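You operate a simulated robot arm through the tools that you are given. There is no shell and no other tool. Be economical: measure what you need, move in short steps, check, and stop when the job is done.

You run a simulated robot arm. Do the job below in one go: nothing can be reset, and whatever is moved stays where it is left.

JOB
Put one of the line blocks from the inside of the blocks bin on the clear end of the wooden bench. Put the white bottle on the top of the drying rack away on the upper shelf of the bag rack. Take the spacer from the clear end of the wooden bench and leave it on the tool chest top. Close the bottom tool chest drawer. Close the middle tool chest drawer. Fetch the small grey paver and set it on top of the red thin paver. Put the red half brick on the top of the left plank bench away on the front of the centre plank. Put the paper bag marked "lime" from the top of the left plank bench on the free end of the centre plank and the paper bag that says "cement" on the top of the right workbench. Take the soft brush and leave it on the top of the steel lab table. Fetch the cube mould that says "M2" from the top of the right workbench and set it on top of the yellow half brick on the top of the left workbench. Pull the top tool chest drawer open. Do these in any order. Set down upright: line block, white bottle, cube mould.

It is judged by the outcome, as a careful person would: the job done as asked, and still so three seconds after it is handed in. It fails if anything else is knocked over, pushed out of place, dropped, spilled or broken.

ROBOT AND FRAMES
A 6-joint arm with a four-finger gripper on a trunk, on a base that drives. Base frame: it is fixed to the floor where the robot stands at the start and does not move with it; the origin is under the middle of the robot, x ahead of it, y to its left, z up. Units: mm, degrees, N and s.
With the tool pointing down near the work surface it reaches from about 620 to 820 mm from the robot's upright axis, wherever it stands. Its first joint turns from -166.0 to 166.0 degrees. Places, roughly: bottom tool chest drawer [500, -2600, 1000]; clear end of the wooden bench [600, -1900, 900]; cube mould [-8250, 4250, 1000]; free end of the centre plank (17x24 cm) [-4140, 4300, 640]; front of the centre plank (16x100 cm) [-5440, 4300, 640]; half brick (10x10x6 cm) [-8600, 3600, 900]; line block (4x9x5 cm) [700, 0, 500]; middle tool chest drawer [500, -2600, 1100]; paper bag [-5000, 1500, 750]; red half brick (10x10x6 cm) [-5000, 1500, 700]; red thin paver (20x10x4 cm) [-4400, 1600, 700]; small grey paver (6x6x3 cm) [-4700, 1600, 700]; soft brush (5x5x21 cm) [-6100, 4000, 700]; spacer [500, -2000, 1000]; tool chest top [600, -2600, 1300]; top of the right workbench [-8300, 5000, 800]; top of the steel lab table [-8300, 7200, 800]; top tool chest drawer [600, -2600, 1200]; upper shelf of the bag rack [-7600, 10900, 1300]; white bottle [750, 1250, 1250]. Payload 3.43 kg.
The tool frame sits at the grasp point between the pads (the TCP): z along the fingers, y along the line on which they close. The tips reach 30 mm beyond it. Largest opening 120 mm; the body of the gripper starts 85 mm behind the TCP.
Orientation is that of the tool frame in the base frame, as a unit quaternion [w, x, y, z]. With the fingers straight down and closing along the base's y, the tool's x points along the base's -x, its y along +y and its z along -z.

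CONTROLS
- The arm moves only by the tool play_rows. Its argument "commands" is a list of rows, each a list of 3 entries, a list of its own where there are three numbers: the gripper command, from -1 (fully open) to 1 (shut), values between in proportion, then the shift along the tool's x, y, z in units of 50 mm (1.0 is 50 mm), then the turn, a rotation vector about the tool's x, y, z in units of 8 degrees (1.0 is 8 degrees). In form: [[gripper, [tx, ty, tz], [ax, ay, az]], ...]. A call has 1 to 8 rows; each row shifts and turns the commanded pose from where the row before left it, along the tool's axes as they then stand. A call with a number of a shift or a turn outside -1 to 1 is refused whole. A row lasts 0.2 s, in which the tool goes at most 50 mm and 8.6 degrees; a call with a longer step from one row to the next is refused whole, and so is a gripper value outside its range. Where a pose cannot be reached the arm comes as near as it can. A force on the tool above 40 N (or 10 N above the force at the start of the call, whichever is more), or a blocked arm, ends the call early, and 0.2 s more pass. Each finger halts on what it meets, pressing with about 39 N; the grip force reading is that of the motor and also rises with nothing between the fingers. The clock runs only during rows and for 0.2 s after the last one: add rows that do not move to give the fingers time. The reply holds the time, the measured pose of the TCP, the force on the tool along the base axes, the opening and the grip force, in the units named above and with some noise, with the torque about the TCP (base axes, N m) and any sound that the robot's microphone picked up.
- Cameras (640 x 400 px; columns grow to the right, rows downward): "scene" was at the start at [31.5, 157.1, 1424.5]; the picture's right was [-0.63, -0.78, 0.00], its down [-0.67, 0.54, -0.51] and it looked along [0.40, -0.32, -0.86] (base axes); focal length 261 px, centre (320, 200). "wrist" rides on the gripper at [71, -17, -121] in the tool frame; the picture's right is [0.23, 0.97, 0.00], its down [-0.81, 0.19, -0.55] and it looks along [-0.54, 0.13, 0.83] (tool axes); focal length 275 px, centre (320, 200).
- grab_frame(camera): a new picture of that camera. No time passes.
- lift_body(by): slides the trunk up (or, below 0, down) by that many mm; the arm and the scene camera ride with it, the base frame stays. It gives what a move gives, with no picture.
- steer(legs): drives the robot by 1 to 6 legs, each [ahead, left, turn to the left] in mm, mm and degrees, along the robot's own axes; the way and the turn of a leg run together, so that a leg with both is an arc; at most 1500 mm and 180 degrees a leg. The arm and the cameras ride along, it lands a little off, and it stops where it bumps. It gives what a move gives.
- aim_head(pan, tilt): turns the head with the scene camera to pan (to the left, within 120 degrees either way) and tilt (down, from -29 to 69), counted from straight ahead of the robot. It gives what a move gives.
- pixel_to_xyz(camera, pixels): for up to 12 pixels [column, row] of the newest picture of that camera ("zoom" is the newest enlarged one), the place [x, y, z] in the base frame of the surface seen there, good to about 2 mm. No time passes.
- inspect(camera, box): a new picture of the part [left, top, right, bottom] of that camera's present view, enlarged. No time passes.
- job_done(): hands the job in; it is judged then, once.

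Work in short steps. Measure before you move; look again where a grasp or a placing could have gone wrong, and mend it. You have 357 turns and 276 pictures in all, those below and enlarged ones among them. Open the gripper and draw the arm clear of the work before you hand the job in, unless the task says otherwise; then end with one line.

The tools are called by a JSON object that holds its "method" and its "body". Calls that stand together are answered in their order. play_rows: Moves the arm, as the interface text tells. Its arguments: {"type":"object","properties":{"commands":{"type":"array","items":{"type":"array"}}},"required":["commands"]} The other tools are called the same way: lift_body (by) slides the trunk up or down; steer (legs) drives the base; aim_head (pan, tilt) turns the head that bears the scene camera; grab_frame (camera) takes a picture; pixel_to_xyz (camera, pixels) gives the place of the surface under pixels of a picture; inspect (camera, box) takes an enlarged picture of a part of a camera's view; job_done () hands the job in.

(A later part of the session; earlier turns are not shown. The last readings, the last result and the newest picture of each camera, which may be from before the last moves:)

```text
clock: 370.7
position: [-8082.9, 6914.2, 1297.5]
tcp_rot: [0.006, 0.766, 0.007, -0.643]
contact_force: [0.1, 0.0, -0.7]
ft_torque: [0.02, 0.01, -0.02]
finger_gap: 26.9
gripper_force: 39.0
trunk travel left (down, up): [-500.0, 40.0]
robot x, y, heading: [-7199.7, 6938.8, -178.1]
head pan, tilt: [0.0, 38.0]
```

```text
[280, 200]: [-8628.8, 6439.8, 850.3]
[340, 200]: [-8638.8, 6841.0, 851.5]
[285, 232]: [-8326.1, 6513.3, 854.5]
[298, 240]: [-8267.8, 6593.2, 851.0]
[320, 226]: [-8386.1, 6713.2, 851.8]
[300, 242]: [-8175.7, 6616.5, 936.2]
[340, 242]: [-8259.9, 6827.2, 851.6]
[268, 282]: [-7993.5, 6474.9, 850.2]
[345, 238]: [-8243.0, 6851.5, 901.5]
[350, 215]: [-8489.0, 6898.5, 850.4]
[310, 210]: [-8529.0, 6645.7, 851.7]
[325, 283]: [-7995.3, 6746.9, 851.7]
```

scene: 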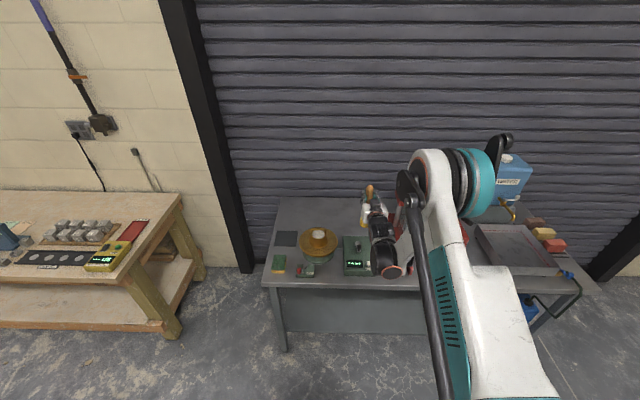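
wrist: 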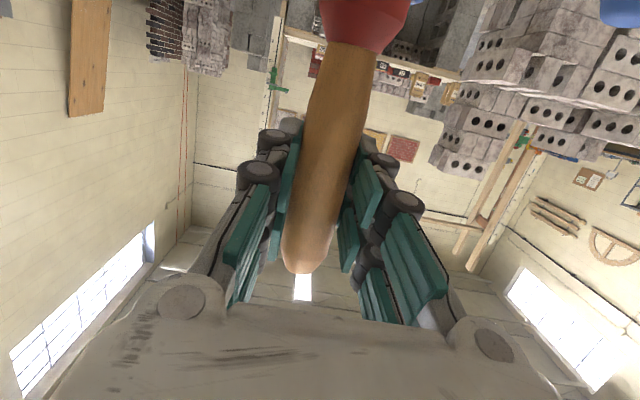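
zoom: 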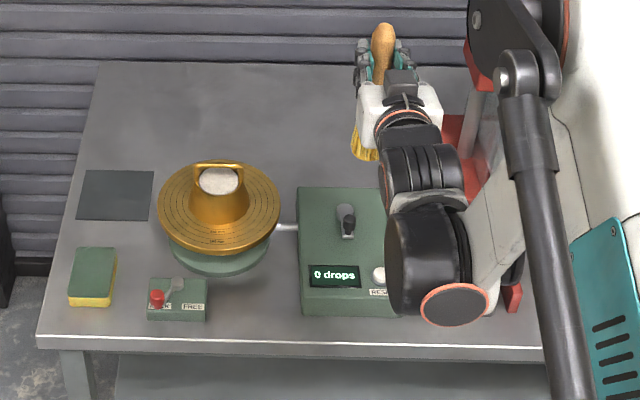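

Table top z 851, x −7994…−8640. Free area at the back around y 6830. Rotate the tool so the brush becomes horizontal (90° total).

{"method": "play_rows", "body": {"commands": [[1, [0, 0, 0], [0, 1, 0]], [1, [0, 0, 0], [0, 1, 0]], [1, [0, 0, 0], [0, 1, 0]], [1, [0, 0, 0], [0, 1, 0]], [1, [0, 0, 0], [0, 1, 0]], [1, [0, 0, 0], [0, 1, 0]], [1, [0, 0, 0], [0, 1, 0]], [1, [0, 0, 0], [0, 1, 0]]]}}

{"method": "play_rows", "body": {"commands": [[1, [0, 0, 0], [0, 1, 0]], [1, [0, 0, 0], [0, 1, 0]], [1, [0, 0, 0], [0, 1, 0]], [1, [0, 0, 0], [0, 0, 0]]]}}

{"method": "grab_frame", "body": {"camera": "wrist"}}

{"method": "grab_frame", "body": {"camera": "scene"}}

```text
clock: 372.5
position: [-8084.6, 6913.6, 1296.3]
tcp_rot: [0.002, 0.991, 0.009, -0.137]
contact_force: [-0.6, -0.6, -0.7]
ft_torque: [0.03, 0.06, 0.0]
finger_gap: 26.9
gripper_force: 39.0
trunk travel left (down, up): [-500.0, 40.0]
robot x, y, heading: [-7198.8, 6942.5, -178.3]
head pan, tilt: [0.0, 38.0]
```

```text
clock: 373.5
position: [-8081.8, 6914.3, 1299.1]
tcp_rot: [-0.001, 0.997, 0.009, 0.07]
contact_force: [0.7, -0.5, -1.0]
ft_torque: [-0.01, 0.12, 0.01]
finger_gap: 27.0
gripper_force: 38.9
trunk travel left (down, up): [-500.0, 40.0]
robot x, y, heading: [-7199.1, 6944.4, -178.6]
head pan, tilt: [0.0, 38.0]
```

```text
156 pictures are left
```

wrist: 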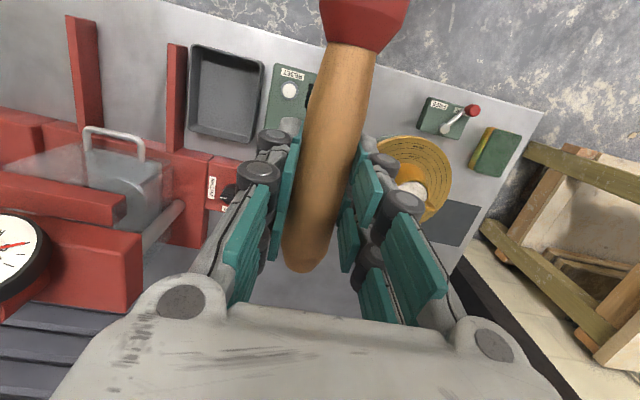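

```text
155 pictures are left
```

scene: 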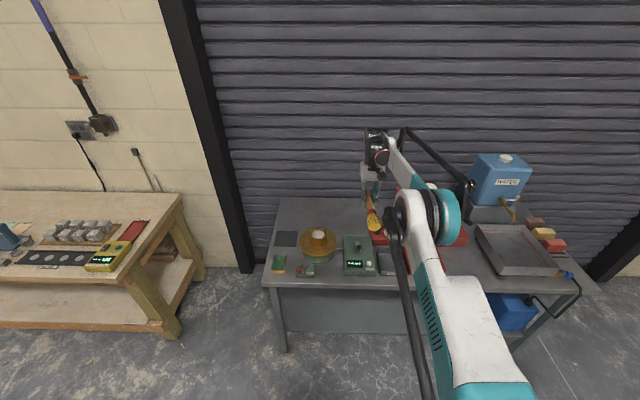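

{"method": "pixel_to_xyz", "body": {"camera": "wrist", "pixels": [[228, 200], [190, 120], [178, 60], [300, 90], [405, 170], [448, 180], [440, 220], [262, 70], [330, 295], [100, 150], [365, 5], [340, 45]]}}

{"method": "pixel_to_xyz", "body": {"camera": "scene", "pixels": [[340, 205], [360, 205], [375, 222], [370, 200], [390, 240], [405, 210], [373, 230], [366, 195]]}}

```text
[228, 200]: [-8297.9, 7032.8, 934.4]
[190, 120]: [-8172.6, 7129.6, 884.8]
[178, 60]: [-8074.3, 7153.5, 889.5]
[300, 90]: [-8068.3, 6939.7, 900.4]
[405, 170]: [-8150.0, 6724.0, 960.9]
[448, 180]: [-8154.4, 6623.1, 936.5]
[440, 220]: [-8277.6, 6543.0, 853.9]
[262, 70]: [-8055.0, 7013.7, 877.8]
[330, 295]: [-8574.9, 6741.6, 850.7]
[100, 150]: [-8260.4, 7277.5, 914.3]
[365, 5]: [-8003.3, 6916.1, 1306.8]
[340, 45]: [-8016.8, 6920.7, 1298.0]
```

```text
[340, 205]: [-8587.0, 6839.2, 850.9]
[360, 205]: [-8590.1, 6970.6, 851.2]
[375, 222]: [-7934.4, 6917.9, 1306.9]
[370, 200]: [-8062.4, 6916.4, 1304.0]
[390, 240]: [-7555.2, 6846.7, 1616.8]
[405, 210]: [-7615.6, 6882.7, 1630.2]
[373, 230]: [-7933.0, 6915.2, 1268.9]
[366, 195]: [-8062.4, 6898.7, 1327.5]
```

Red machine starts at y≈7020; target TCP (−8555, 6830). Drive there high, then lower partway and look.

{"method": "steer", "body": {"legs": [[473, 72, 0]]}}

{"method": "lift_body", "body": {"by": -330}}

{"method": "grab_frame", "body": {"camera": "wrist"}}

{"method": "grab_frame", "body": {"camera": "scene"}}

```text
clock: 376.3
position: [-8549.8, 6831.2, 1296.5]
tcp_rot: [-0.001, 0.998, 0.009, 0.069]
contact_force: [-0.6, 0.0, -0.1]
ft_torque: [-0.03, 0.04, 0.0]
finger_gap: 26.8
gripper_force: 38.6
trunk travel left (down, up): [-500.0, 40.0]
robot x, y, heading: [-7667.9, 6861.1, -178.6]
head pan, tilt: [0.0, 38.0]
```

```text
clock: 379.6
position: [-8549.0, 6831.9, 967.0]
tcp_rot: [-0.001, 0.998, 0.009, 0.07]
contact_force: [-0.1, 0.3, -0.7]
ft_torque: [-0.02, 0.04, -0.01]
finger_gap: 26.8
gripper_force: 39.4
trunk travel left (down, up): [-170.0, 370.0]
robot x, y, heading: [-7666.8, 6859.0, -178.4]
head pan, tilt: [0.0, 38.0]
```

```text
154 pictures are left
```

wrist: 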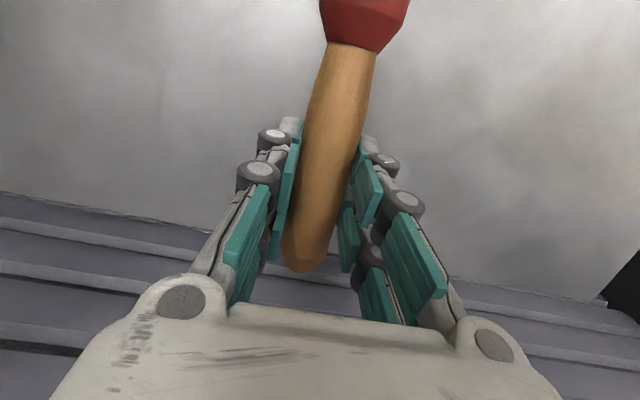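

```text
153 pictures are left
```

scene: 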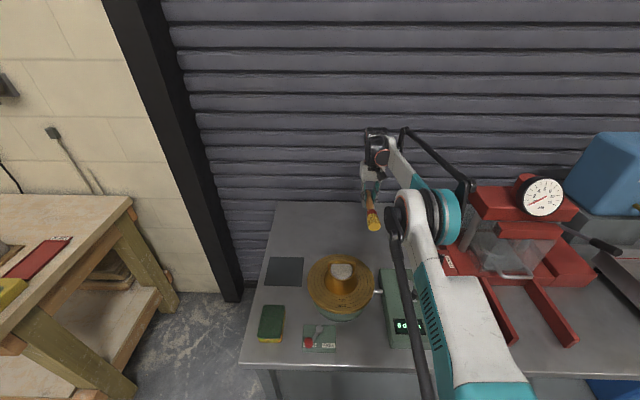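

Clear below. Lower to just above the table.

{"method": "lift_body", "body": {"by": -74}}

{"method": "inspect", "body": {"camera": "scene", "box": [310, 160, 430, 280]}}

{"method": "pixel_to_xyz", "body": {"camera": "zoom", "pixels": [[340, 300], [345, 330], [350, 345], [330, 270], [320, 345], [320, 200]]}}

```text
clock: 380.7
position: [-8548.4, 6831.1, 893.7]
tcp_rot: [0.0, 0.997, 0.01, 0.07]
contact_force: [0.3, 1.1, -0.4]
ft_torque: [0.01, 0.09, 0.0]
finger_gap: 26.9
gripper_force: 39.7
trunk travel left (down, up): [-96.0, 444.0]
robot x, y, heading: [-7665.0, 6861.3, -178.4]
head pan, tilt: [0.0, 38.0]
```

```text
3.33 times, centred on (370, 220) of scene
```

zoom: 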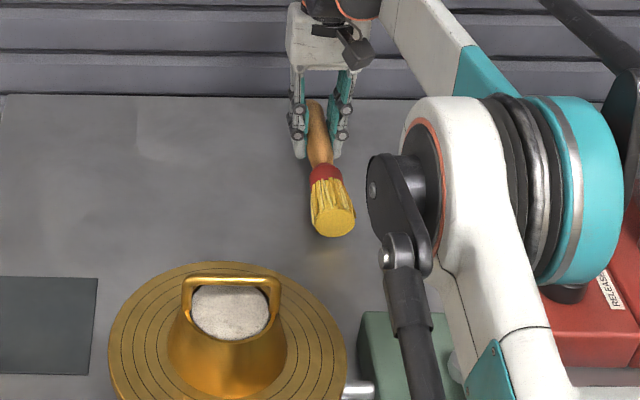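

```text
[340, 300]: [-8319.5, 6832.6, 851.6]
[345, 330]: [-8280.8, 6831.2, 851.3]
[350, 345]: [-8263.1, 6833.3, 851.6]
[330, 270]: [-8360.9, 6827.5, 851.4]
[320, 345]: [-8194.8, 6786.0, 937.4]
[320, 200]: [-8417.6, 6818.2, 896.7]
```

{"method": "lift_body", "body": {"by": -5}}

{"method": "lift_body", "body": {"by": -3}}

{"method": "inspect", "body": {"camera": "scene", "box": [340, 180, 400, 240]}}

{"method": "pixel_to_xyz", "body": {"camera": "zoom", "pixels": [[310, 290], [330, 310], [330, 325], [330, 340], [290, 330]]}}

```text
clock: 381.2
position: [-8547.5, 6832.6, 889.7]
tcp_rot: [-0.001, 0.997, 0.01, 0.071]
contact_force: [0.4, 0.2, -0.9]
ft_torque: [0.0, 0.1, 0.0]
finger_gap: 27.0
gripper_force: 39.0
trunk travel left (down, up): [-91.0, 449.0]
robot x, y, heading: [-7665.8, 6860.3, -178.2]
head pan, tilt: [0.0, 38.0]
```

```text
clock: 381.8
position: [-8547.8, 6832.2, 887.2]
tcp_rot: [-0.001, 0.998, 0.01, 0.069]
contact_force: [0.6, -0.1, -1.6]
ft_torque: [0.0, 0.04, 0.01]
finger_gap: 27.1
gripper_force: 39.6
trunk travel left (down, up): [-88.0, 452.0]
robot x, y, heading: [-7663.4, 6858.8, -178.6]
head pan, tilt: [0.0, 38.0]
```

```text
6.67 times, centred on (370, 210) of scene
```

zoom: 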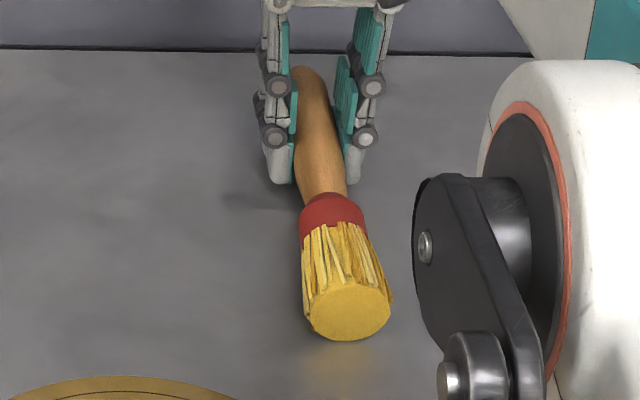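

```text
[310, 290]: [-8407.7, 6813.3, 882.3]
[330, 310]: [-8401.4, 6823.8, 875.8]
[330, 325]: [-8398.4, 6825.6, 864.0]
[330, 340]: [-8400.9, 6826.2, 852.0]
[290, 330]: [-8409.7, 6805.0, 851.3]
```

Bristles are within ~2 mm of the table. Release and rise.

{"method": "play_rows", "body": {"commands": [[0.2, [0, 0, 0], [0, 0, 0]], [0, [0, 0, 0], [0, 0, 0]], [0, [0, 0, 0], [0, 0, 0]], [0, [0, 0, 0], [0, 0, 0]]]}}

{"method": "lift_body", "body": {"by": 250}}

{"method": "inspect", "body": {"camera": "scene", "box": [300, 180, 440, 300]}}

```text
clock: 382.8
position: [-8547.5, 6831.0, 885.5]
tcp_rot: [-0.001, 0.998, 0.01, 0.07]
contact_force: [1.0, -0.1, 0.4]
ft_torque: [-0.03, 0.01, -0.03]
finger_gap: 59.8
gripper_force: 0.1
trunk travel left (down, up): [-88.0, 452.0]
robot x, y, heading: [-7665.5, 6860.4, -178.4]
head pan, tilt: [0.0, 38.0]
```

```text
clock: 385.3
position: [-8549.3, 6832.4, 1136.5]
tcp_rot: [0.0, 0.997, 0.01, 0.07]
contact_force: [-0.2, -0.1, -0.1]
ft_torque: [0.01, -0.03, -0.04]
finger_gap: 60.0
gripper_force: 0.0
trunk travel left (down, up): [-338.0, 202.0]
robot x, y, heading: [-7664.0, 6859.7, -178.6]
head pan, tilt: [0.0, 38.0]
```

```text
3.33 times, centred on (370, 240) of scene
```

zoom: 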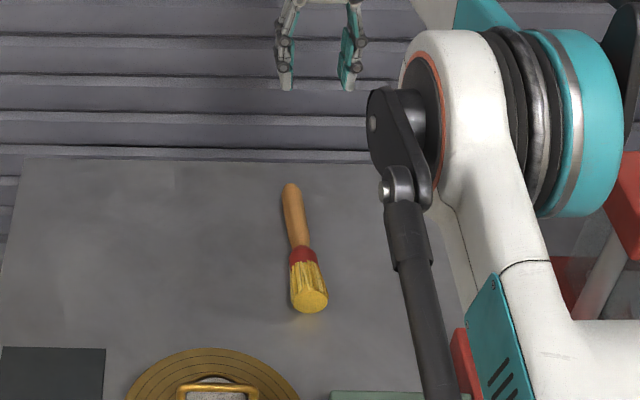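

Brush is laid down. Now drive south toward the left plank bench along x≈−7215.

{"method": "steer", "body": {"legs": [[-450, 0, 0], [0, 0, 88.5], [1450, 0, 0], [1450, 0, 0]]}}

{"method": "aim_head", "body": {"pan": 45, "tilt": 25}}

{"method": "grab_frame", "body": {"camera": "scene"}}

```text
clock: 405.4
position: [-6960.0, 3128.9, 1134.7]
tcp_rot: [-0.051, 0.683, 0.727, 0.047]
contact_force: [0.0, 0.3, -0.4]
ft_torque: [0.01, 0.0, 0.0]
finger_gap: 60.0
gripper_force: 0.1
trunk travel left (down, up): [-338.0, 202.0]
robot x, y, heading: [-7026.9, 4008.6, -86.0]
head pan, tilt: [0.0, 38.0]
```

```text
clock: 406.5
position: [-6959.8, 3129.1, 1136.4]
tcp_rot: [-0.051, 0.683, 0.727, 0.048]
contact_force: [0.1, 0.3, -0.4]
ft_torque: [-0.01, 0.0, 0.01]
finger_gap: 60.1
gripper_force: 0.0
trunk travel left (down, up): [-338.0, 202.0]
robot x, y, heading: [-7030.1, 4012.4, -86.0]
head pan, tilt: [45.0, 25.0]
```

```text
149 pictures are left
```

scene: 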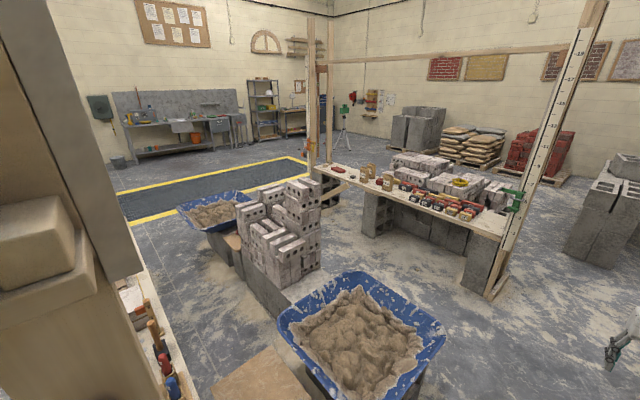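

{"method": "pixel_to_xyz", "body": {"camera": "scene", "pixels": [[440, 345], [430, 380], [320, 265], [250, 190], [490, 295], [380, 235], [500, 235], [340, 165], [365, 172], [385, 182], [435, 205], [465, 213]]}}

{"method": "inspect", "body": {"camera": "scene", "box": [320, 140, 540, 300]}}

```text
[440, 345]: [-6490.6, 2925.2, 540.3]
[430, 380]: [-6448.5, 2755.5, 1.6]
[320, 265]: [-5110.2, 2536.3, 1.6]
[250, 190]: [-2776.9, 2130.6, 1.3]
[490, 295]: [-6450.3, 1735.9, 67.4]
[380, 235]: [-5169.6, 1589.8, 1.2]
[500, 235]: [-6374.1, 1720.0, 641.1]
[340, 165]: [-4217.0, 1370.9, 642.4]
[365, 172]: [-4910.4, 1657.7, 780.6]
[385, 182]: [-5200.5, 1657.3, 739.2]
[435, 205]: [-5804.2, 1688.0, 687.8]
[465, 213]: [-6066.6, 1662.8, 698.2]
```

```text
2.50 times, centred on (430, 220) of scene
```

zoom: 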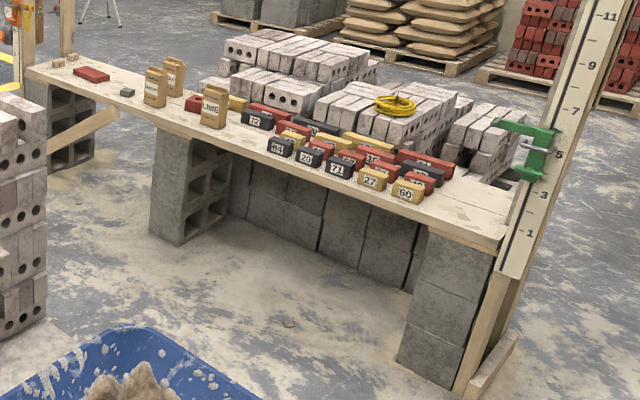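

Bench north edge y≈1720, z 641; corridor between it and the brick stack (y≈2536) is ~800 mm wide. Enter it facing east at y≈2140.

{"method": "steer", "body": {"legs": [[1000, 0, 0], [0, 0, 86], [0, -850, 0]]}}

{"method": "aim_head", "body": {"pan": -15, "tilt": 30}}

{"method": "grab_frame", "body": {"camera": "scene"}}

```text
clock: 419.5
position: [-6078.7, 2157.2, 1135.6]
tcp_rot: [-0.07, 0.002, 0.998, -0.001]
contact_force: [0.7, -0.4, -0.4]
ft_torque: [0.04, -0.01, -0.01]
finger_gap: 60.2
gripper_force: 0.1
trunk travel left (down, up): [-338.0, 202.0]
robot x, y, heading: [-6960.2, 2152.3, 0.1]
head pan, tilt: [45.0, 25.0]
```

```text
clock: 420.8
position: [-6079.2, 2156.4, 1134.2]
tcp_rot: [-0.069, 0.002, 0.998, -0.002]
contact_force: [-0.4, 0.0, -1.1]
ft_torque: [0.02, 0.01, -0.02]
finger_gap: 60.1
gripper_force: 0.0
trunk travel left (down, up): [-338.0, 202.0]
robot x, y, heading: [-6964.5, 2150.3, 0.1]
head pan, tilt: [-15.0, 30.0]
```

```text
147 pictures are left
```

scene: 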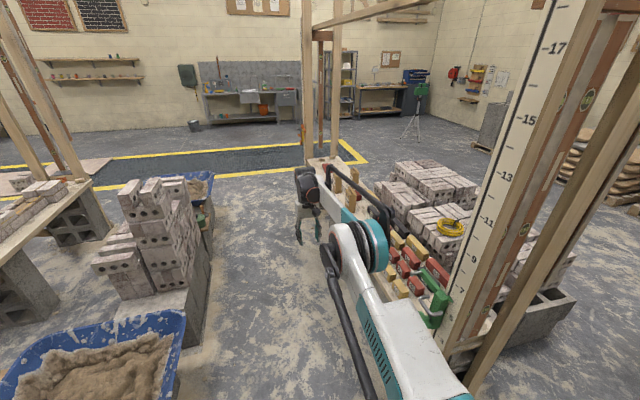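

{"method": "pixel_to_xyz", "body": {"camera": "scene", "pixels": [[185, 345], [210, 265], [175, 320], [180, 375], [212, 200], [440, 345], [455, 300], [430, 290], [300, 158], [125, 260]]}}

```text
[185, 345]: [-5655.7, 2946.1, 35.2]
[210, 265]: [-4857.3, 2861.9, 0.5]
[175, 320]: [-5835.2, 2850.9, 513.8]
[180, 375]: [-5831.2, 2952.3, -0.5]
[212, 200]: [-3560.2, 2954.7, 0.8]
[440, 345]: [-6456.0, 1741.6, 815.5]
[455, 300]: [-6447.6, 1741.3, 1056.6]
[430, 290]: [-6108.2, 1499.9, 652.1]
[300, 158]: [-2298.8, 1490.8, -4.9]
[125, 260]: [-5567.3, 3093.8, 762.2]
```

The corridor actually extends to y≈2850. Move to (−5700,2380), turn south, then crab east to x≈−4700 to see the pavers.

{"method": "steer", "body": {"legs": [[1250, 220, 0], [0, 0, -90], [0, 850, 0]]}}

{"method": "aim_head", "body": {"pan": 0, "tilt": 38}}

{"method": "grab_frame", "body": {"camera": "scene"}}

{"method": "grab_frame", "body": {"camera": "wrist"}}

```text
clock: 435.4
position: [-4838.1, 1499.4, 1135.8]
tcp_rot: [-0.049, 0.714, 0.696, 0.049]
contact_force: [0.1, -0.3, 0.0]
ft_torque: [0.01, 0.01, 0.02]
finger_gap: 59.8
gripper_force: 0.0
trunk travel left (down, up): [-338.0, 202.0]
robot x, y, heading: [-4831.0, 2382.5, -90.7]
head pan, tilt: [-15.0, 30.0]
```

```text
clock: 436.1
position: [-4838.2, 1498.4, 1135.4]
tcp_rot: [-0.049, 0.714, 0.696, 0.05]
contact_force: [0.5, 0.6, 0.2]
ft_torque: [0.02, 0.0, -0.01]
finger_gap: 60.0
gripper_force: 0.0
trunk travel left (down, up): [-338.0, 202.0]
robot x, y, heading: [-4831.8, 2383.3, -90.9]
head pan, tilt: [0.0, 38.0]
```

```text
146 pictures are left
```

scene: 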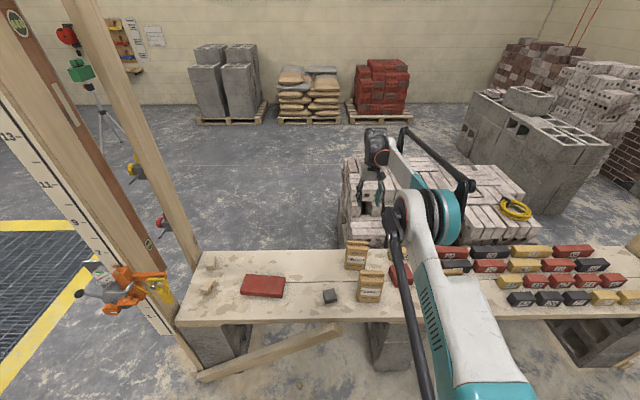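

```text
145 pictures are left
```

wrist: 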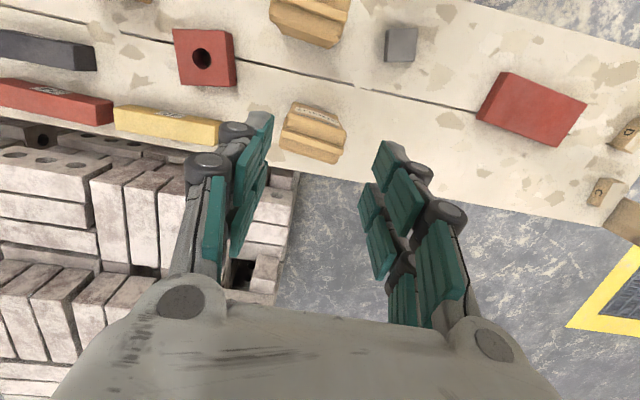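

All targets visible: red half brick (203,58), two bags (312,18) and (313,133), grey paver (400,43), red thin paver (530,108). Measure.

{"method": "pixel_to_xyz", "body": {"camera": "wrist", "pixels": [[390, 28], [416, 30], [388, 58], [413, 60], [403, 45], [505, 72], [585, 98], [480, 118], [557, 145], [530, 110], [175, 35], [235, 82]]}}

{"method": "inspect", "body": {"camera": "scene", "box": [220, 220, 420, 320]}}

```text
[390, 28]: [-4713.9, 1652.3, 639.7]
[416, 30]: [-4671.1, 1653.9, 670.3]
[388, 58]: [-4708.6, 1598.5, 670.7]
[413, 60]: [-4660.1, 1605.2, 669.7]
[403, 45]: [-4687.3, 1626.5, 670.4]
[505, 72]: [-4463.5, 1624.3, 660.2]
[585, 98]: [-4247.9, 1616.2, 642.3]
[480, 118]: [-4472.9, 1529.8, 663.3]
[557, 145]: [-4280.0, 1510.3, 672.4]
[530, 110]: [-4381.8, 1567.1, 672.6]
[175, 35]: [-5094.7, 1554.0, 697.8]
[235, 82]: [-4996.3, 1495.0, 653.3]
```

```text
3.20 times, centred on (320, 270) of scene
```

zoom: 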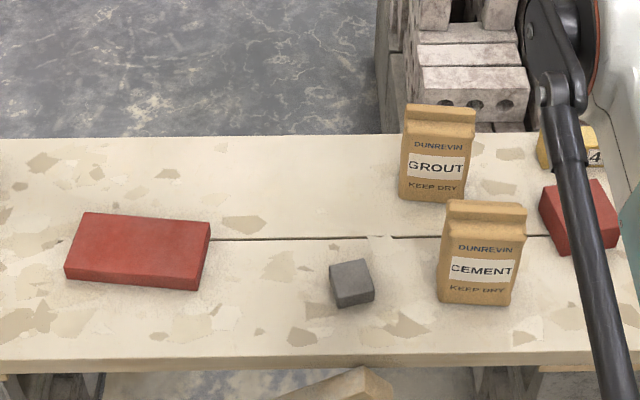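

GROUT and CEMENT are here; LIME is hidden by my arm. Start with the grey paver: centre (−4688,1627), top 670, yaw ≈+10°. Straighten tool, yaw it, and shift the base.

{"method": "steer", "body": {"legs": [[-75, 150, 0.9]]}}

{"method": "play_rows", "body": {"commands": [[-0.33, [0.5, 0, 0], [0, -1, 0]], [-0.33, [0.5, 0, 0], [0, 0, -0.7]], [-0.33, [0, 0, 0], [0, 0, -0.7]], [-0.33, [0, 0, 0], [0, 0, 0]]]}}

{"method": "lift_body", "body": {"by": -250}}

{"method": "grab_frame", "body": {"camera": "wrist"}}

```text
clock: 437.6
position: [-4667.7, 1575.0, 1135.0]
tcp_rot: [-0.05, 0.707, 0.703, 0.05]
contact_force: [0.5, 0.2, 0.0]
ft_torque: [-0.04, 0.04, 0.01]
finger_gap: 60.1
gripper_force: 0.1
trunk travel left (down, up): [-338.0, 202.0]
robot x, y, heading: [-4676.9, 2460.5, -90.2]
head pan, tilt: [0.0, 38.0]
```

```text
clock: 438.6
position: [-4668.5, 1625.0, 1138.2]
tcp_rot: [-0.001, 0.638, 0.77, 0.0]
contact_force: [-0.4, 0.1, 0.1]
ft_torque: [0.0, -0.03, 0.0]
finger_gap: 80.2
gripper_force: 0.0
trunk travel left (down, up): [-338.0, 202.0]
robot x, y, heading: [-4674.0, 2456.1, -89.8]
head pan, tilt: [0.0, 38.0]
```

```text
clock: 441.2
position: [-4667.2, 1624.6, 887.9]
tcp_rot: [-0.001, 0.638, 0.77, 0.001]
contact_force: [0.9, 1.0, 1.0]
ft_torque: [-0.01, -0.02, 0.02]
finger_gap: 79.7
gripper_force: 0.1
trunk travel left (down, up): [-88.0, 452.0]
robot x, y, heading: [-4673.4, 2455.2, -90.1]
head pan, tilt: [0.0, 38.0]
```

```text
143 pictures are left
```

wrist: 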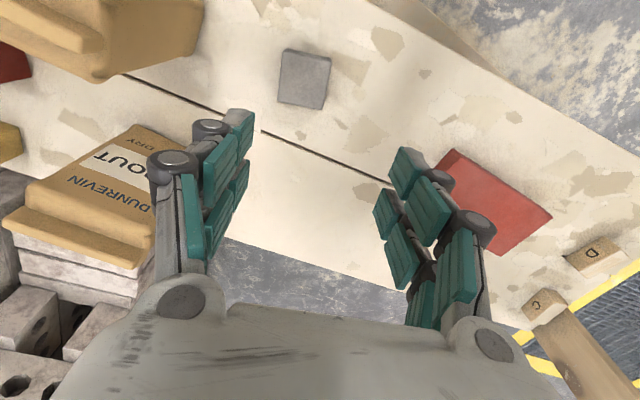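

{"method": "inspect", "body": {"camera": "wrist", "box": [250, 20, 370, 130]}}

{"method": "pixel_to_xyz", "body": {"camera": "zoom", "pixels": [[192, 160], [430, 200], [158, 405], [395, 400], [290, 290]]}}

{"method": "pixel_to_xyz", "body": {"camera": "wrist", "pixels": [[287, 52], [328, 59], [281, 98], [322, 105], [250, 130], [400, 160], [448, 155], [548, 218], [500, 250], [435, 170]]}}

```text
3.64 times, centred on (310, 75) of wrist
```

zoom: 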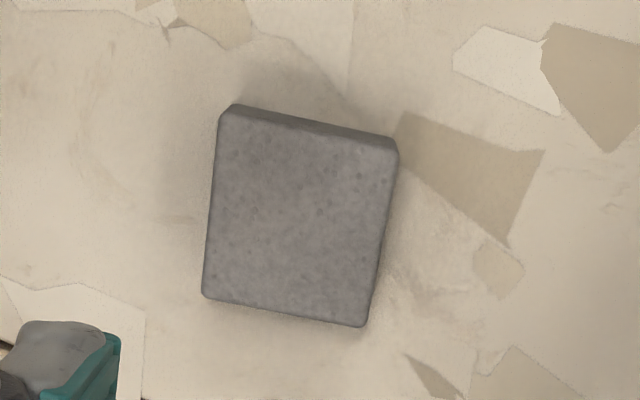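

```text
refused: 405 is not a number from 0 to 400
```

```text
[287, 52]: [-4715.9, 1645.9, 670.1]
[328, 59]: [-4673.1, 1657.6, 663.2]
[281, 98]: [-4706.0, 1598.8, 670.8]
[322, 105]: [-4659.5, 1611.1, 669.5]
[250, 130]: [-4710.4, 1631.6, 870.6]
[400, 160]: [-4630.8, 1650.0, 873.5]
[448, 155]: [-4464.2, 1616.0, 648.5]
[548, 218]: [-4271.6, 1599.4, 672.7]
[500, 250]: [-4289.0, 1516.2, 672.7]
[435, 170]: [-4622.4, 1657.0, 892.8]
```

Yaw is ~13.7°. Correct laterally (−21,+3), rotate 3° more, and descend.

{"method": "play_rows", "body": {"commands": [[-0.33, [0.137, -0.4, 0], [0, 0, -0.37]], [-0.33, [0, 0, 0.8], [0, 0, 0]], [-0.33, [0, 0, 0.8], [0, 0, 0]], [-0.33, [0, 0, 0.7], [0, 0, 0]], [-0.33, [0, 0, 0], [0, 0, 0]]]}}

{"method": "lift_body", "body": {"by": -60}}

{"method": "grab_frame", "body": {"camera": "wrist"}}

```text
clock: 442.4
position: [-4687.4, 1625.7, 771.6]
tcp_rot: [0.0, 0.617, 0.787, 0.0]
contact_force: [1.0, -0.7, -1.0]
ft_torque: [0.0, -0.03, 0.0]
finger_gap: 80.0
gripper_force: 0.0
trunk travel left (down, up): [-88.0, 452.0]
robot x, y, heading: [-4674.5, 2459.2, -90.1]
head pan, tilt: [0.0, 38.0]
```

```text
clock: 443.4
position: [-4688.5, 1626.0, 712.4]
tcp_rot: [0.0, 0.618, 0.786, 0.0]
contact_force: [0.4, -0.9, -0.5]
ft_torque: [0.03, -0.01, -0.03]
finger_gap: 79.5
gripper_force: 0.1
trunk travel left (down, up): [-28.0, 512.0]
robot x, y, heading: [-4674.5, 2455.1, -90.1]
head pan, tilt: [0.0, 38.0]
```

```text
141 pictures are left
```

wrist: 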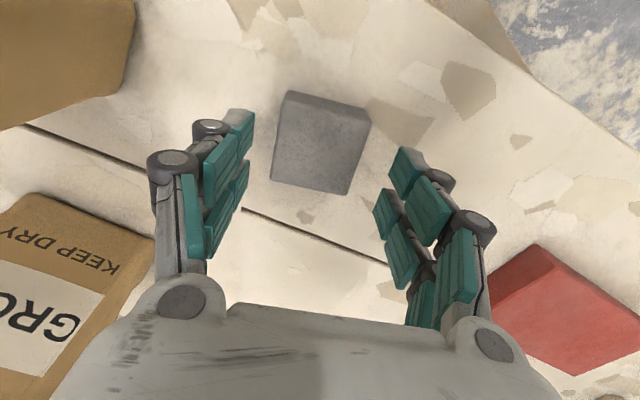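

{"method": "pixel_to_xyz", "body": {"camera": "wrist", "pixels": [[150, 238], [40, 195], [130, 20], [40, 300], [290, 95], [368, 112], [272, 178], [347, 192], [248, 130], [400, 165], [110, 260]]}}

```text
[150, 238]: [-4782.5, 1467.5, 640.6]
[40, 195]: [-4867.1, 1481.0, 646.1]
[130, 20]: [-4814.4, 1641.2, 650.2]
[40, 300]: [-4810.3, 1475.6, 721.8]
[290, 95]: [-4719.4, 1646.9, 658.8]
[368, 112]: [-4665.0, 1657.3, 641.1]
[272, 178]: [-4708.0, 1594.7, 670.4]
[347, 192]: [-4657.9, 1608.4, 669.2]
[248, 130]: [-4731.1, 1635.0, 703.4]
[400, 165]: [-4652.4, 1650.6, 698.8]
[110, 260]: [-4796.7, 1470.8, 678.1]
```

Clearances fine. Lower to z≈676 and close.

{"method": "lift_body", "body": {"by": -28}}

{"method": "play_rows", "body": {"commands": [[-0.33, [0, 0, 0.17], [0, 0, 0]], [-0.33, [0, 0, 0], [0, 0, 0]], [1, [0, 0, 0], [0, 0, 0]], [1, [0, 0, 0], [0, 0, 0]], [1, [0, 0, 0], [0, 0, 0]], [1, [0, 0, -0.5], [0, 0, 0]], [1, [0, 0, -0.5], [0, 0, 0]]]}}

{"method": "lift_body", "body": {"by": 60}}

{"method": "grab_frame", "body": {"camera": "wrist"}}

```text
clock: 444.1
position: [-4687.5, 1624.9, 684.2]
tcp_rot: [0.0, 0.617, 0.787, 0.0]
contact_force: [0.0, 0.1, 0.3]
ft_torque: [-0.03, -0.01, -0.01]
finger_gap: 79.9
gripper_force: 0.1
trunk travel left (down, up): [0.0, 540.0]
robot x, y, heading: [-4671.2, 2458.0, -90.2]
head pan, tilt: [0.0, 38.0]
```

```text
clock: 445.7
position: [-4688.0, 1624.9, 725.5]
tcp_rot: [0.0, 0.617, 0.787, 0.0]
contact_force: [-0.3, -0.8, -1.7]
ft_torque: [0.02, -0.01, 0.04]
finger_gap: 55.5
gripper_force: 38.6
trunk travel left (down, up): [0.0, 540.0]
robot x, y, heading: [-4674.1, 2460.1, -89.9]
head pan, tilt: [0.0, 38.0]
```

```text
clock: 446.7
position: [-4688.7, 1626.4, 785.1]
tcp_rot: [0.0, 0.618, 0.786, 0.0]
contact_force: [0.6, 0.4, -1.5]
ft_torque: [0.02, -0.01, -0.01]
finger_gap: 55.4
gripper_force: 39.2
trunk travel left (down, up): [-60.0, 480.0]
robot x, y, heading: [-4673.2, 2459.1, -89.9]
head pan, tilt: [0.0, 38.0]
```

```text
140 pictures are left
```

wrist: 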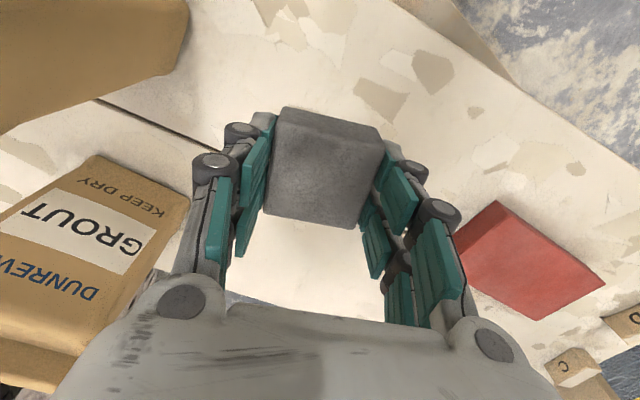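

Paver held. Measure the red paver's corners.

{"method": "pixel_to_xyz", "body": {"camera": "wrist", "pixels": [[499, 202], [603, 286], [535, 318], [455, 262], [530, 262], [475, 220]]}}

{"method": "inspect", "body": {"camera": "scene", "box": [190, 220, 390, 340]}}

{"method": "pixel_to_xyz", "body": {"camera": "zoom", "pixels": [[40, 200], [60, 170], [100, 170], [150, 200], [80, 215], [130, 230]]}}

```text
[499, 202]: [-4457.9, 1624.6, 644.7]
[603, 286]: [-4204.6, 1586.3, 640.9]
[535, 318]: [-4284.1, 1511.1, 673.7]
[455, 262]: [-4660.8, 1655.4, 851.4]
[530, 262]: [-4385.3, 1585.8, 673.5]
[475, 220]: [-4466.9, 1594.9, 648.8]
```

```text
3.20 times, centred on (290, 280) of scene
```

zoom: 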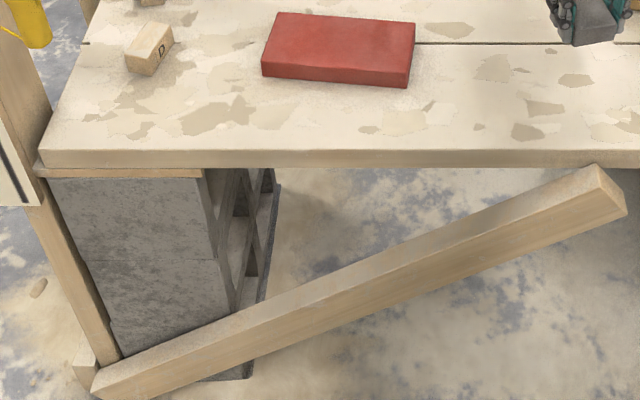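

```text
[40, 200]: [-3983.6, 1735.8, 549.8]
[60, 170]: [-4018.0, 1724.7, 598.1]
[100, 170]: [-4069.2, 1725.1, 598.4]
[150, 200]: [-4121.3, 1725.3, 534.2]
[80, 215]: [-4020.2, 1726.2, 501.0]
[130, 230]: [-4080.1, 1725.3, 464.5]
```

{"method": "pixel_to_xyz", "body": {"camera": "zoom", "pixels": [[278, 14], [413, 24], [406, 75], [263, 64], [340, 45], [264, 76]]}}

```text
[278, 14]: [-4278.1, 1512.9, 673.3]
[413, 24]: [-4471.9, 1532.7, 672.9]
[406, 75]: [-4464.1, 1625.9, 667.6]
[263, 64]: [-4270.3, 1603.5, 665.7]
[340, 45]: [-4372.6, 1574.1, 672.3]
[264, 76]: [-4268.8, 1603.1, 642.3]
```

Red paver top centre (−4371,1569), z 673. Raise slightly and move over it.

{"method": "steer", "body": {"legs": [[58, 317, 0]]}}

{"method": "grab_frame", "body": {"camera": "wrist"}}

{"method": "pixel_to_xyz", "body": {"camera": "wrist", "pixels": [[285, 110], [380, 130], [270, 205], [360, 225], [325, 160], [315, 95], [400, 110]]}}

```text
clock: 448.9
position: [-4367.5, 1568.5, 784.9]
tcp_rot: [0.001, 0.615, 0.788, 0.0]
contact_force: [-0.1, -0.5, -2.3]
ft_torque: [-0.05, 0.02, 0.0]
finger_gap: 55.6
gripper_force: 39.1
trunk travel left (down, up): [-60.0, 480.0]
robot x, y, heading: [-4358.9, 2401.7, -89.5]
head pan, tilt: [0.0, 38.0]
```

```text
138 pictures are left
```

wrist: 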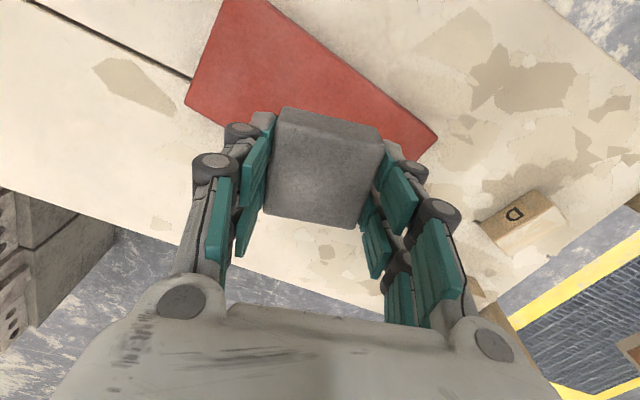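

```text
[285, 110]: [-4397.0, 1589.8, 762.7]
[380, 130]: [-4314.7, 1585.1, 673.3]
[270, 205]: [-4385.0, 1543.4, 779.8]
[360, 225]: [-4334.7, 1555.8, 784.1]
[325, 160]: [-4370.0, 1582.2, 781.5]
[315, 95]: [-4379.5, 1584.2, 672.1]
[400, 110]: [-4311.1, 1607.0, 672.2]
```

Centred. Lower to contact.

{"method": "lift_body", "body": {"by": -60}}

{"method": "play_rows", "body": {"commands": [[1, [0, 0, 0.24], [0, 0, 0]], [1, [0, 0, 0.04], [0, 0, 0]], [1, [0, 0, 0.04], [0, 0, 0]], [1, [0, 0, 0], [0, 0, 0]]]}}

```text
clock: 449.9
position: [-4366.8, 1568.5, 726.7]
tcp_rot: [0.0, 0.615, 0.789, 0.0]
contact_force: [-0.1, -0.6, -1.2]
ft_torque: [-0.02, 0.01, 0.0]
finger_gap: 55.6
gripper_force: 38.9
trunk travel left (down, up): [0.0, 540.0]
robot x, y, heading: [-4358.8, 2403.0, -89.8]
head pan, tilt: [0.0, 38.0]
```

```text
clock: 450.9
position: [-4366.9, 1569.9, 708.7]
tcp_rot: [0.0, 0.615, 0.789, 0.0]
contact_force: [0.3, 0.3, -2.3]
ft_torque: [-0.02, -0.01, 0.03]
finger_gap: 55.7
gripper_force: 38.9
trunk travel left (down, up): [0.0, 540.0]
robot x, y, heading: [-4359.7, 2403.6, -89.4]
head pan, tilt: [0.0, 38.0]
```

{"method": "play_rows", "body": {"commands": [[1, [0, 0, 0.03], [0, 0, 0]], [1, [0, 0, 0.02], [0, 0, 0]], [1, [0, 0, 0], [0, 0, 0]]]}}

```text
clock: 451.6
position: [-4364.1, 1568.4, 707.3]
tcp_rot: [0.001, 0.614, 0.789, -0.001]
contact_force: [3.9, -3.9, 7.8]
ft_torque: [0.15, -0.02, -0.01]
finger_gap: 55.6
gripper_force: 38.6
trunk travel left (down, up): [0.0, 540.0]
robot x, y, heading: [-4358.7, 2401.3, -89.6]
head pan, tilt: [0.0, 38.0]
```

Contact (7.8 N). Release and rise.

{"method": "play_rows", "body": {"commands": [[-0.33, [0, 0, 0], [0, 0, 0]], [-0.33, [0, 0, 0], [0, 0, 0]], [-0.33, [0, 0, -0.6], [0, 0, 0]], [-0.33, [0, 0, -0.9], [0, 0, 0]], [-0.33, [0, 0, -0.9], [0, 0, 0]], [-0.33, [0, 0, 0], [0, 0, 0]]]}}

{"method": "lift_body", "body": {"by": 300}}

{"method": "grab_frame", "body": {"camera": "wrist"}}

```text
clock: 453.1
position: [-4365.5, 1570.0, 826.8]
tcp_rot: [0.0, 0.615, 0.789, 0.0]
contact_force: [0.0, 0.8, -0.4]
ft_torque: [0.02, 0.0, -0.03]
finger_gap: 80.0
gripper_force: 0.1
trunk travel left (down, up): [0.0, 540.0]
robot x, y, heading: [-4362.5, 2400.6, -89.8]
head pan, tilt: [0.0, 38.0]
```

```text
clock: 456.1
position: [-4366.2, 1569.6, 1127.5]
tcp_rot: [0.0, 0.615, 0.789, 0.001]
contact_force: [-0.3, 0.4, 0.0]
ft_torque: [0.03, -0.03, 0.01]
finger_gap: 79.7
gripper_force: 0.0
trunk travel left (down, up): [-300.0, 240.0]
robot x, y, heading: [-4354.9, 2400.1, -89.5]
head pan, tilt: [0.0, 38.0]
```

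```text
137 pictures are left
```

wrist: 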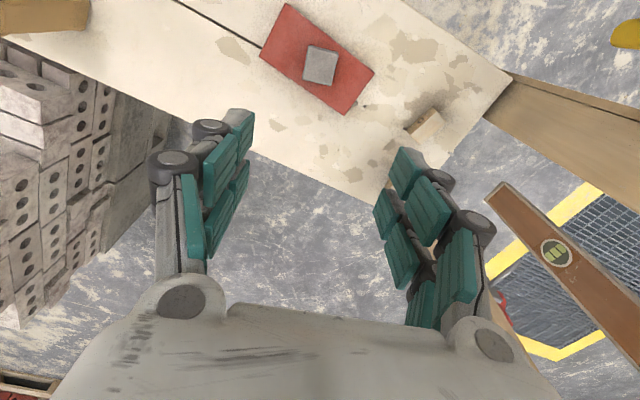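

Grey paver sits on the red one. Now crab west to see the LIME bag and the half brick.

{"method": "steer", "body": {"legs": [[0, -700, -0.5]]}}

{"method": "play_rows", "body": {"commands": [[-0.33, [0, 0, 0], [0, 0, 0.9]], [-0.33, [0, 0, 0], [0, 0, 0.9]], [-0.33, [0, 0, 0], [0, 0, 0]]]}}

{"method": "grab_frame", "body": {"camera": "wrist"}}

{"method": "grab_frame", "body": {"camera": "scene"}}

```text
clock: 459.9
position: [-5084.0, 1571.9, 1127.7]
tcp_rot: [0.0, 0.621, 0.784, 0.0]
contact_force: [-0.2, -0.5, 1.0]
ft_torque: [-0.02, -0.02, 0.02]
finger_gap: 79.9
gripper_force: 0.2
trunk travel left (down, up): [-300.0, 240.0]
robot x, y, heading: [-5059.6, 2401.7, -90.7]
head pan, tilt: [0.0, 38.0]
```

```text
clock: 460.7
position: [-5083.3, 1571.7, 1128.6]
tcp_rot: [0.0, 0.715, 0.699, 0.0]
contact_force: [0.0, 0.2, 0.3]
ft_torque: [-0.01, -0.03, -0.01]
finger_gap: 79.9
gripper_force: 0.1
trunk travel left (down, up): [-300.0, 240.0]
robot x, y, heading: [-5058.8, 2402.2, -90.5]
head pan, tilt: [0.0, 38.0]
```

```text
136 pictures are left
```

wrist: 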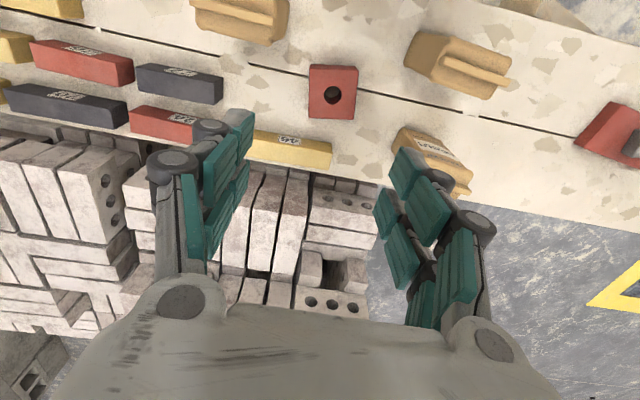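

```text
135 pictures are left
```

scene: 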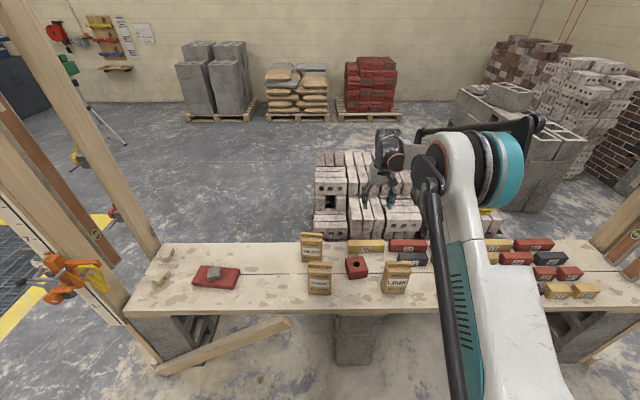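

{"method": "inspect", "body": {"camera": "scene", "box": [290, 220, 430, 310]}}

{"method": "pixel_to_xyz", "body": {"camera": "scene", "pixels": [[385, 290], [408, 290], [397, 264], [397, 280], [309, 290], [330, 290], [320, 265], [347, 263], [367, 276], [356, 262], [302, 255], [322, 235]]}}

{"method": "pixel_to_xyz", "body": {"camera": "wrist", "pixels": [[195, 5], [285, 15], [205, 28], [272, 42], [425, 35], [508, 82], [405, 62], [492, 95], [312, 68], [355, 70], [312, 115], [353, 117]]}}

```text
4.44 times, centred on (360, 265) of scene
```

zoom: 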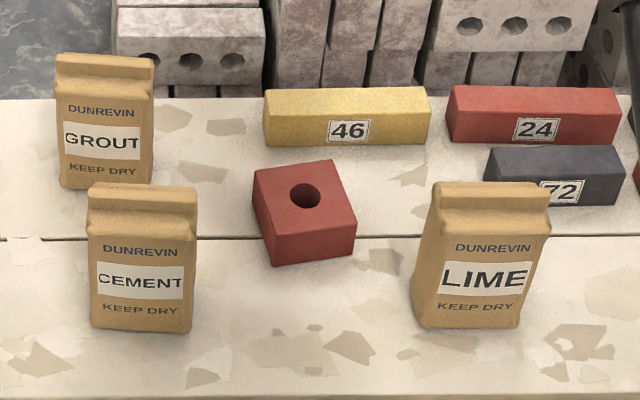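

```text
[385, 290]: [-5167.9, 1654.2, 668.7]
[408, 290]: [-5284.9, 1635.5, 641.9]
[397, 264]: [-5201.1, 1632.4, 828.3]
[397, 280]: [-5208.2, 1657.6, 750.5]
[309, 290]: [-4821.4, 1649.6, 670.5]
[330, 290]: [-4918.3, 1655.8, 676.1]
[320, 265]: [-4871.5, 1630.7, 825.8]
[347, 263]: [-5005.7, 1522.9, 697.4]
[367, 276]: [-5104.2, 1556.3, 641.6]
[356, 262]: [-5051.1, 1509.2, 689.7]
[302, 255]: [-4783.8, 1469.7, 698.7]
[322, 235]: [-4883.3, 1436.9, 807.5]
```

```text
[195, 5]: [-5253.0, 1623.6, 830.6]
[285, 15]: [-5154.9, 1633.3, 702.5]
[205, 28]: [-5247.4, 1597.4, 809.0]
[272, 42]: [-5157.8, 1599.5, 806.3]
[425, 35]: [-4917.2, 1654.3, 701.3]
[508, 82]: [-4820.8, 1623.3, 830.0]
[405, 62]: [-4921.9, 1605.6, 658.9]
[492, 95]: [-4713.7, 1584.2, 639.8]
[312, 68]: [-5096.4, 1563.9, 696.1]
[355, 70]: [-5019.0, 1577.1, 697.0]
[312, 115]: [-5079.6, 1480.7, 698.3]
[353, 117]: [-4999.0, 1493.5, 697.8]
```

LIME: centre ≈(−5205,1628), x −5255…−5155, y 1598–1658, top 830. Rotate tool 90° to close along y, open to 95, and shift the base.

{"method": "play_rows", "body": {"commands": [[-0.58, [0, 0, 0], [0, 0, 1]], [-0.58, [0, 0, 0], [0, 0, 1]], [-0.58, [0, 0, 0], [0, 0, 1]], [-0.58, [0, 0, 0], [0, 0, 1]], [-0.58, [0, 0, 0], [0, 0, 1]], [-0.58, [0, 0, 0], [0, 0, 1]], [-0.58, [0, 0, 0], [0, 0, 1]], [-0.58, [0, 0, 0], [0, 0, 1]]]}}

{"method": "play_rows", "body": {"commands": [[-0.58, [0, 0, 0], [0, 0, 1]], [-0.58, [0, 0, 0], [0, 0, 1]], [-0.58, [0, 0, 0], [0, 0, 1]], [-0.58, [0, 0, 0], [0, 0, 0.15]], [-0.58, [0, 0, 0], [0, 0, 0]]]}}

{"method": "steer", "body": {"legs": [[-56, -122, 0.5]]}}

{"method": "grab_frame", "body": {"camera": "wrist"}}

```text
clock: 462.5
position: [-5084.1, 1571.0, 1128.0]
tcp_rot: [0.0, 0.977, 0.214, 0.0]
contact_force: [0.0, 1.0, 0.5]
ft_torque: [0.01, 0.02, -0.02]
finger_gap: 94.9
gripper_force: 0.1
trunk travel left (down, up): [-300.0, 240.0]
robot x, y, heading: [-5061.4, 2402.8, -90.6]
head pan, tilt: [0.0, 38.0]
```

```text
clock: 463.7
position: [-5083.7, 1573.2, 1128.7]
tcp_rot: [0.0, 1.0, -0.005, 0.0]
contact_force: [-0.9, 0.0, -0.1]
ft_torque: [0.04, 0.0, 0.02]
finger_gap: 94.8
gripper_force: 0.0
trunk travel left (down, up): [-300.0, 240.0]
robot x, y, heading: [-5060.7, 2404.3, -90.7]
head pan, tilt: [0.0, 38.0]
```

```text
clock: 465.0
position: [-5198.4, 1629.2, 1127.8]
tcp_rot: [0.0, 1.0, -0.001, 0.0]
contact_force: [-0.5, -0.4, 0.3]
ft_torque: [-0.02, -0.02, 0.0]
finger_gap: 94.8
gripper_force: 0.1
trunk travel left (down, up): [-300.0, 240.0]
robot x, y, heading: [-5182.4, 2459.0, -90.2]
head pan, tilt: [0.0, 38.0]
```

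```text
133 pictures are left
```

wrist: 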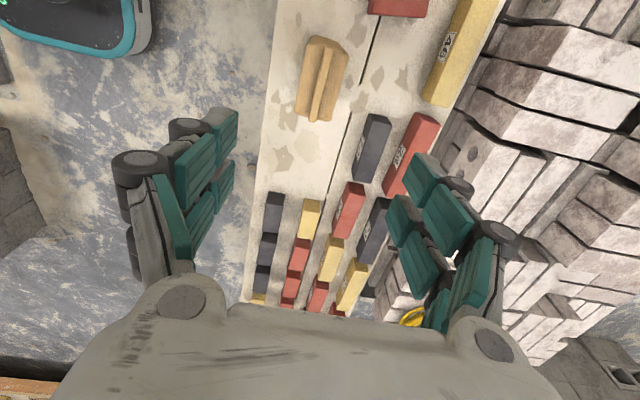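

{"method": "inspect", "body": {"camera": "wrist", "box": [270, 20, 370, 140]}}

{"method": "pixel_to_xyz", "body": {"camera": "wrist", "pixels": [[308, 42], [347, 52], [298, 110], [330, 120], [328, 45], [315, 118], [232, 120], [408, 165]]}}

```text
3.33 times, centred on (320, 80) of wrist
```

zoom: 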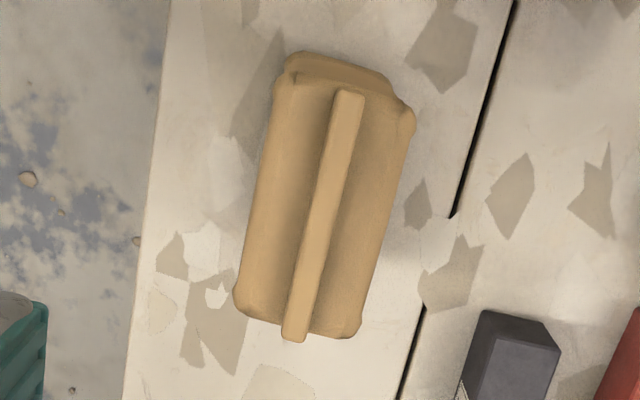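

```text
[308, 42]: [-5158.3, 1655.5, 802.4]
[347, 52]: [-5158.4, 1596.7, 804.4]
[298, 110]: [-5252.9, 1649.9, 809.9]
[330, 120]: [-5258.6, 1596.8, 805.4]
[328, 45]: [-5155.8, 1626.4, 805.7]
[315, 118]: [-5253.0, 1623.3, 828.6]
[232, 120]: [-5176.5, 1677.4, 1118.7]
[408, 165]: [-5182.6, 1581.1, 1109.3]
```

Fine-align, then lower over the bag.

{"method": "play_rows", "body": {"commands": [[-0.58, [-0.16, 0.06, 0], [0, 0, -0.4]], [-0.58, [0, 0, 0], [0, 0, 0]]]}}

{"method": "lift_body", "body": {"by": -240}}

{"method": "grab_frame", "body": {"camera": "wrist"}}

{"method": "pixel_to_xyz", "body": {"camera": "wrist", "pixels": [[235, 120], [405, 165], [320, 60], [300, 100], [355, 115]]}}

```text
clock: 465.6
position: [-5205.9, 1626.0, 1126.7]
tcp_rot: [0.001, 1.0, 0.028, 0.0]
contact_force: [-0.7, 0.1, 0.2]
ft_torque: [-0.03, -0.03, 0.01]
finger_gap: 94.9
gripper_force: 0.1
trunk travel left (down, up): [-300.0, 240.0]
robot x, y, heading: [-5178.9, 2457.7, -90.2]
head pan, tilt: [0.0, 38.0]
```

```text
clock: 468.1
position: [-5204.9, 1626.4, 887.4]
tcp_rot: [0.0, 1.0, 0.028, 0.0]
contact_force: [0.7, 0.6, 1.1]
ft_torque: [0.0, 0.01, 0.04]
finger_gap: 94.6
gripper_force: 0.1
trunk travel left (down, up): [-60.0, 480.0]
robot x, y, heading: [-5179.7, 2460.4, -90.1]
head pan, tilt: [0.0, 38.0]
```

```text
131 pictures are left
```

wrist: 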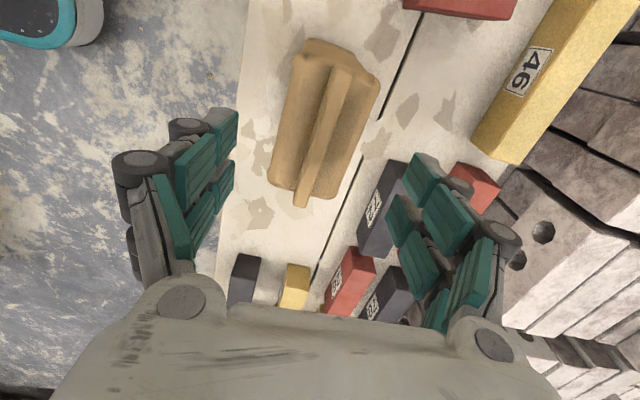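

```text
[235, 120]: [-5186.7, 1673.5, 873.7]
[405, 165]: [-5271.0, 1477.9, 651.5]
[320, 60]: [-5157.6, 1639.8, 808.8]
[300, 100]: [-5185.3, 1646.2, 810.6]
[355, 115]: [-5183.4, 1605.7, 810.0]
```

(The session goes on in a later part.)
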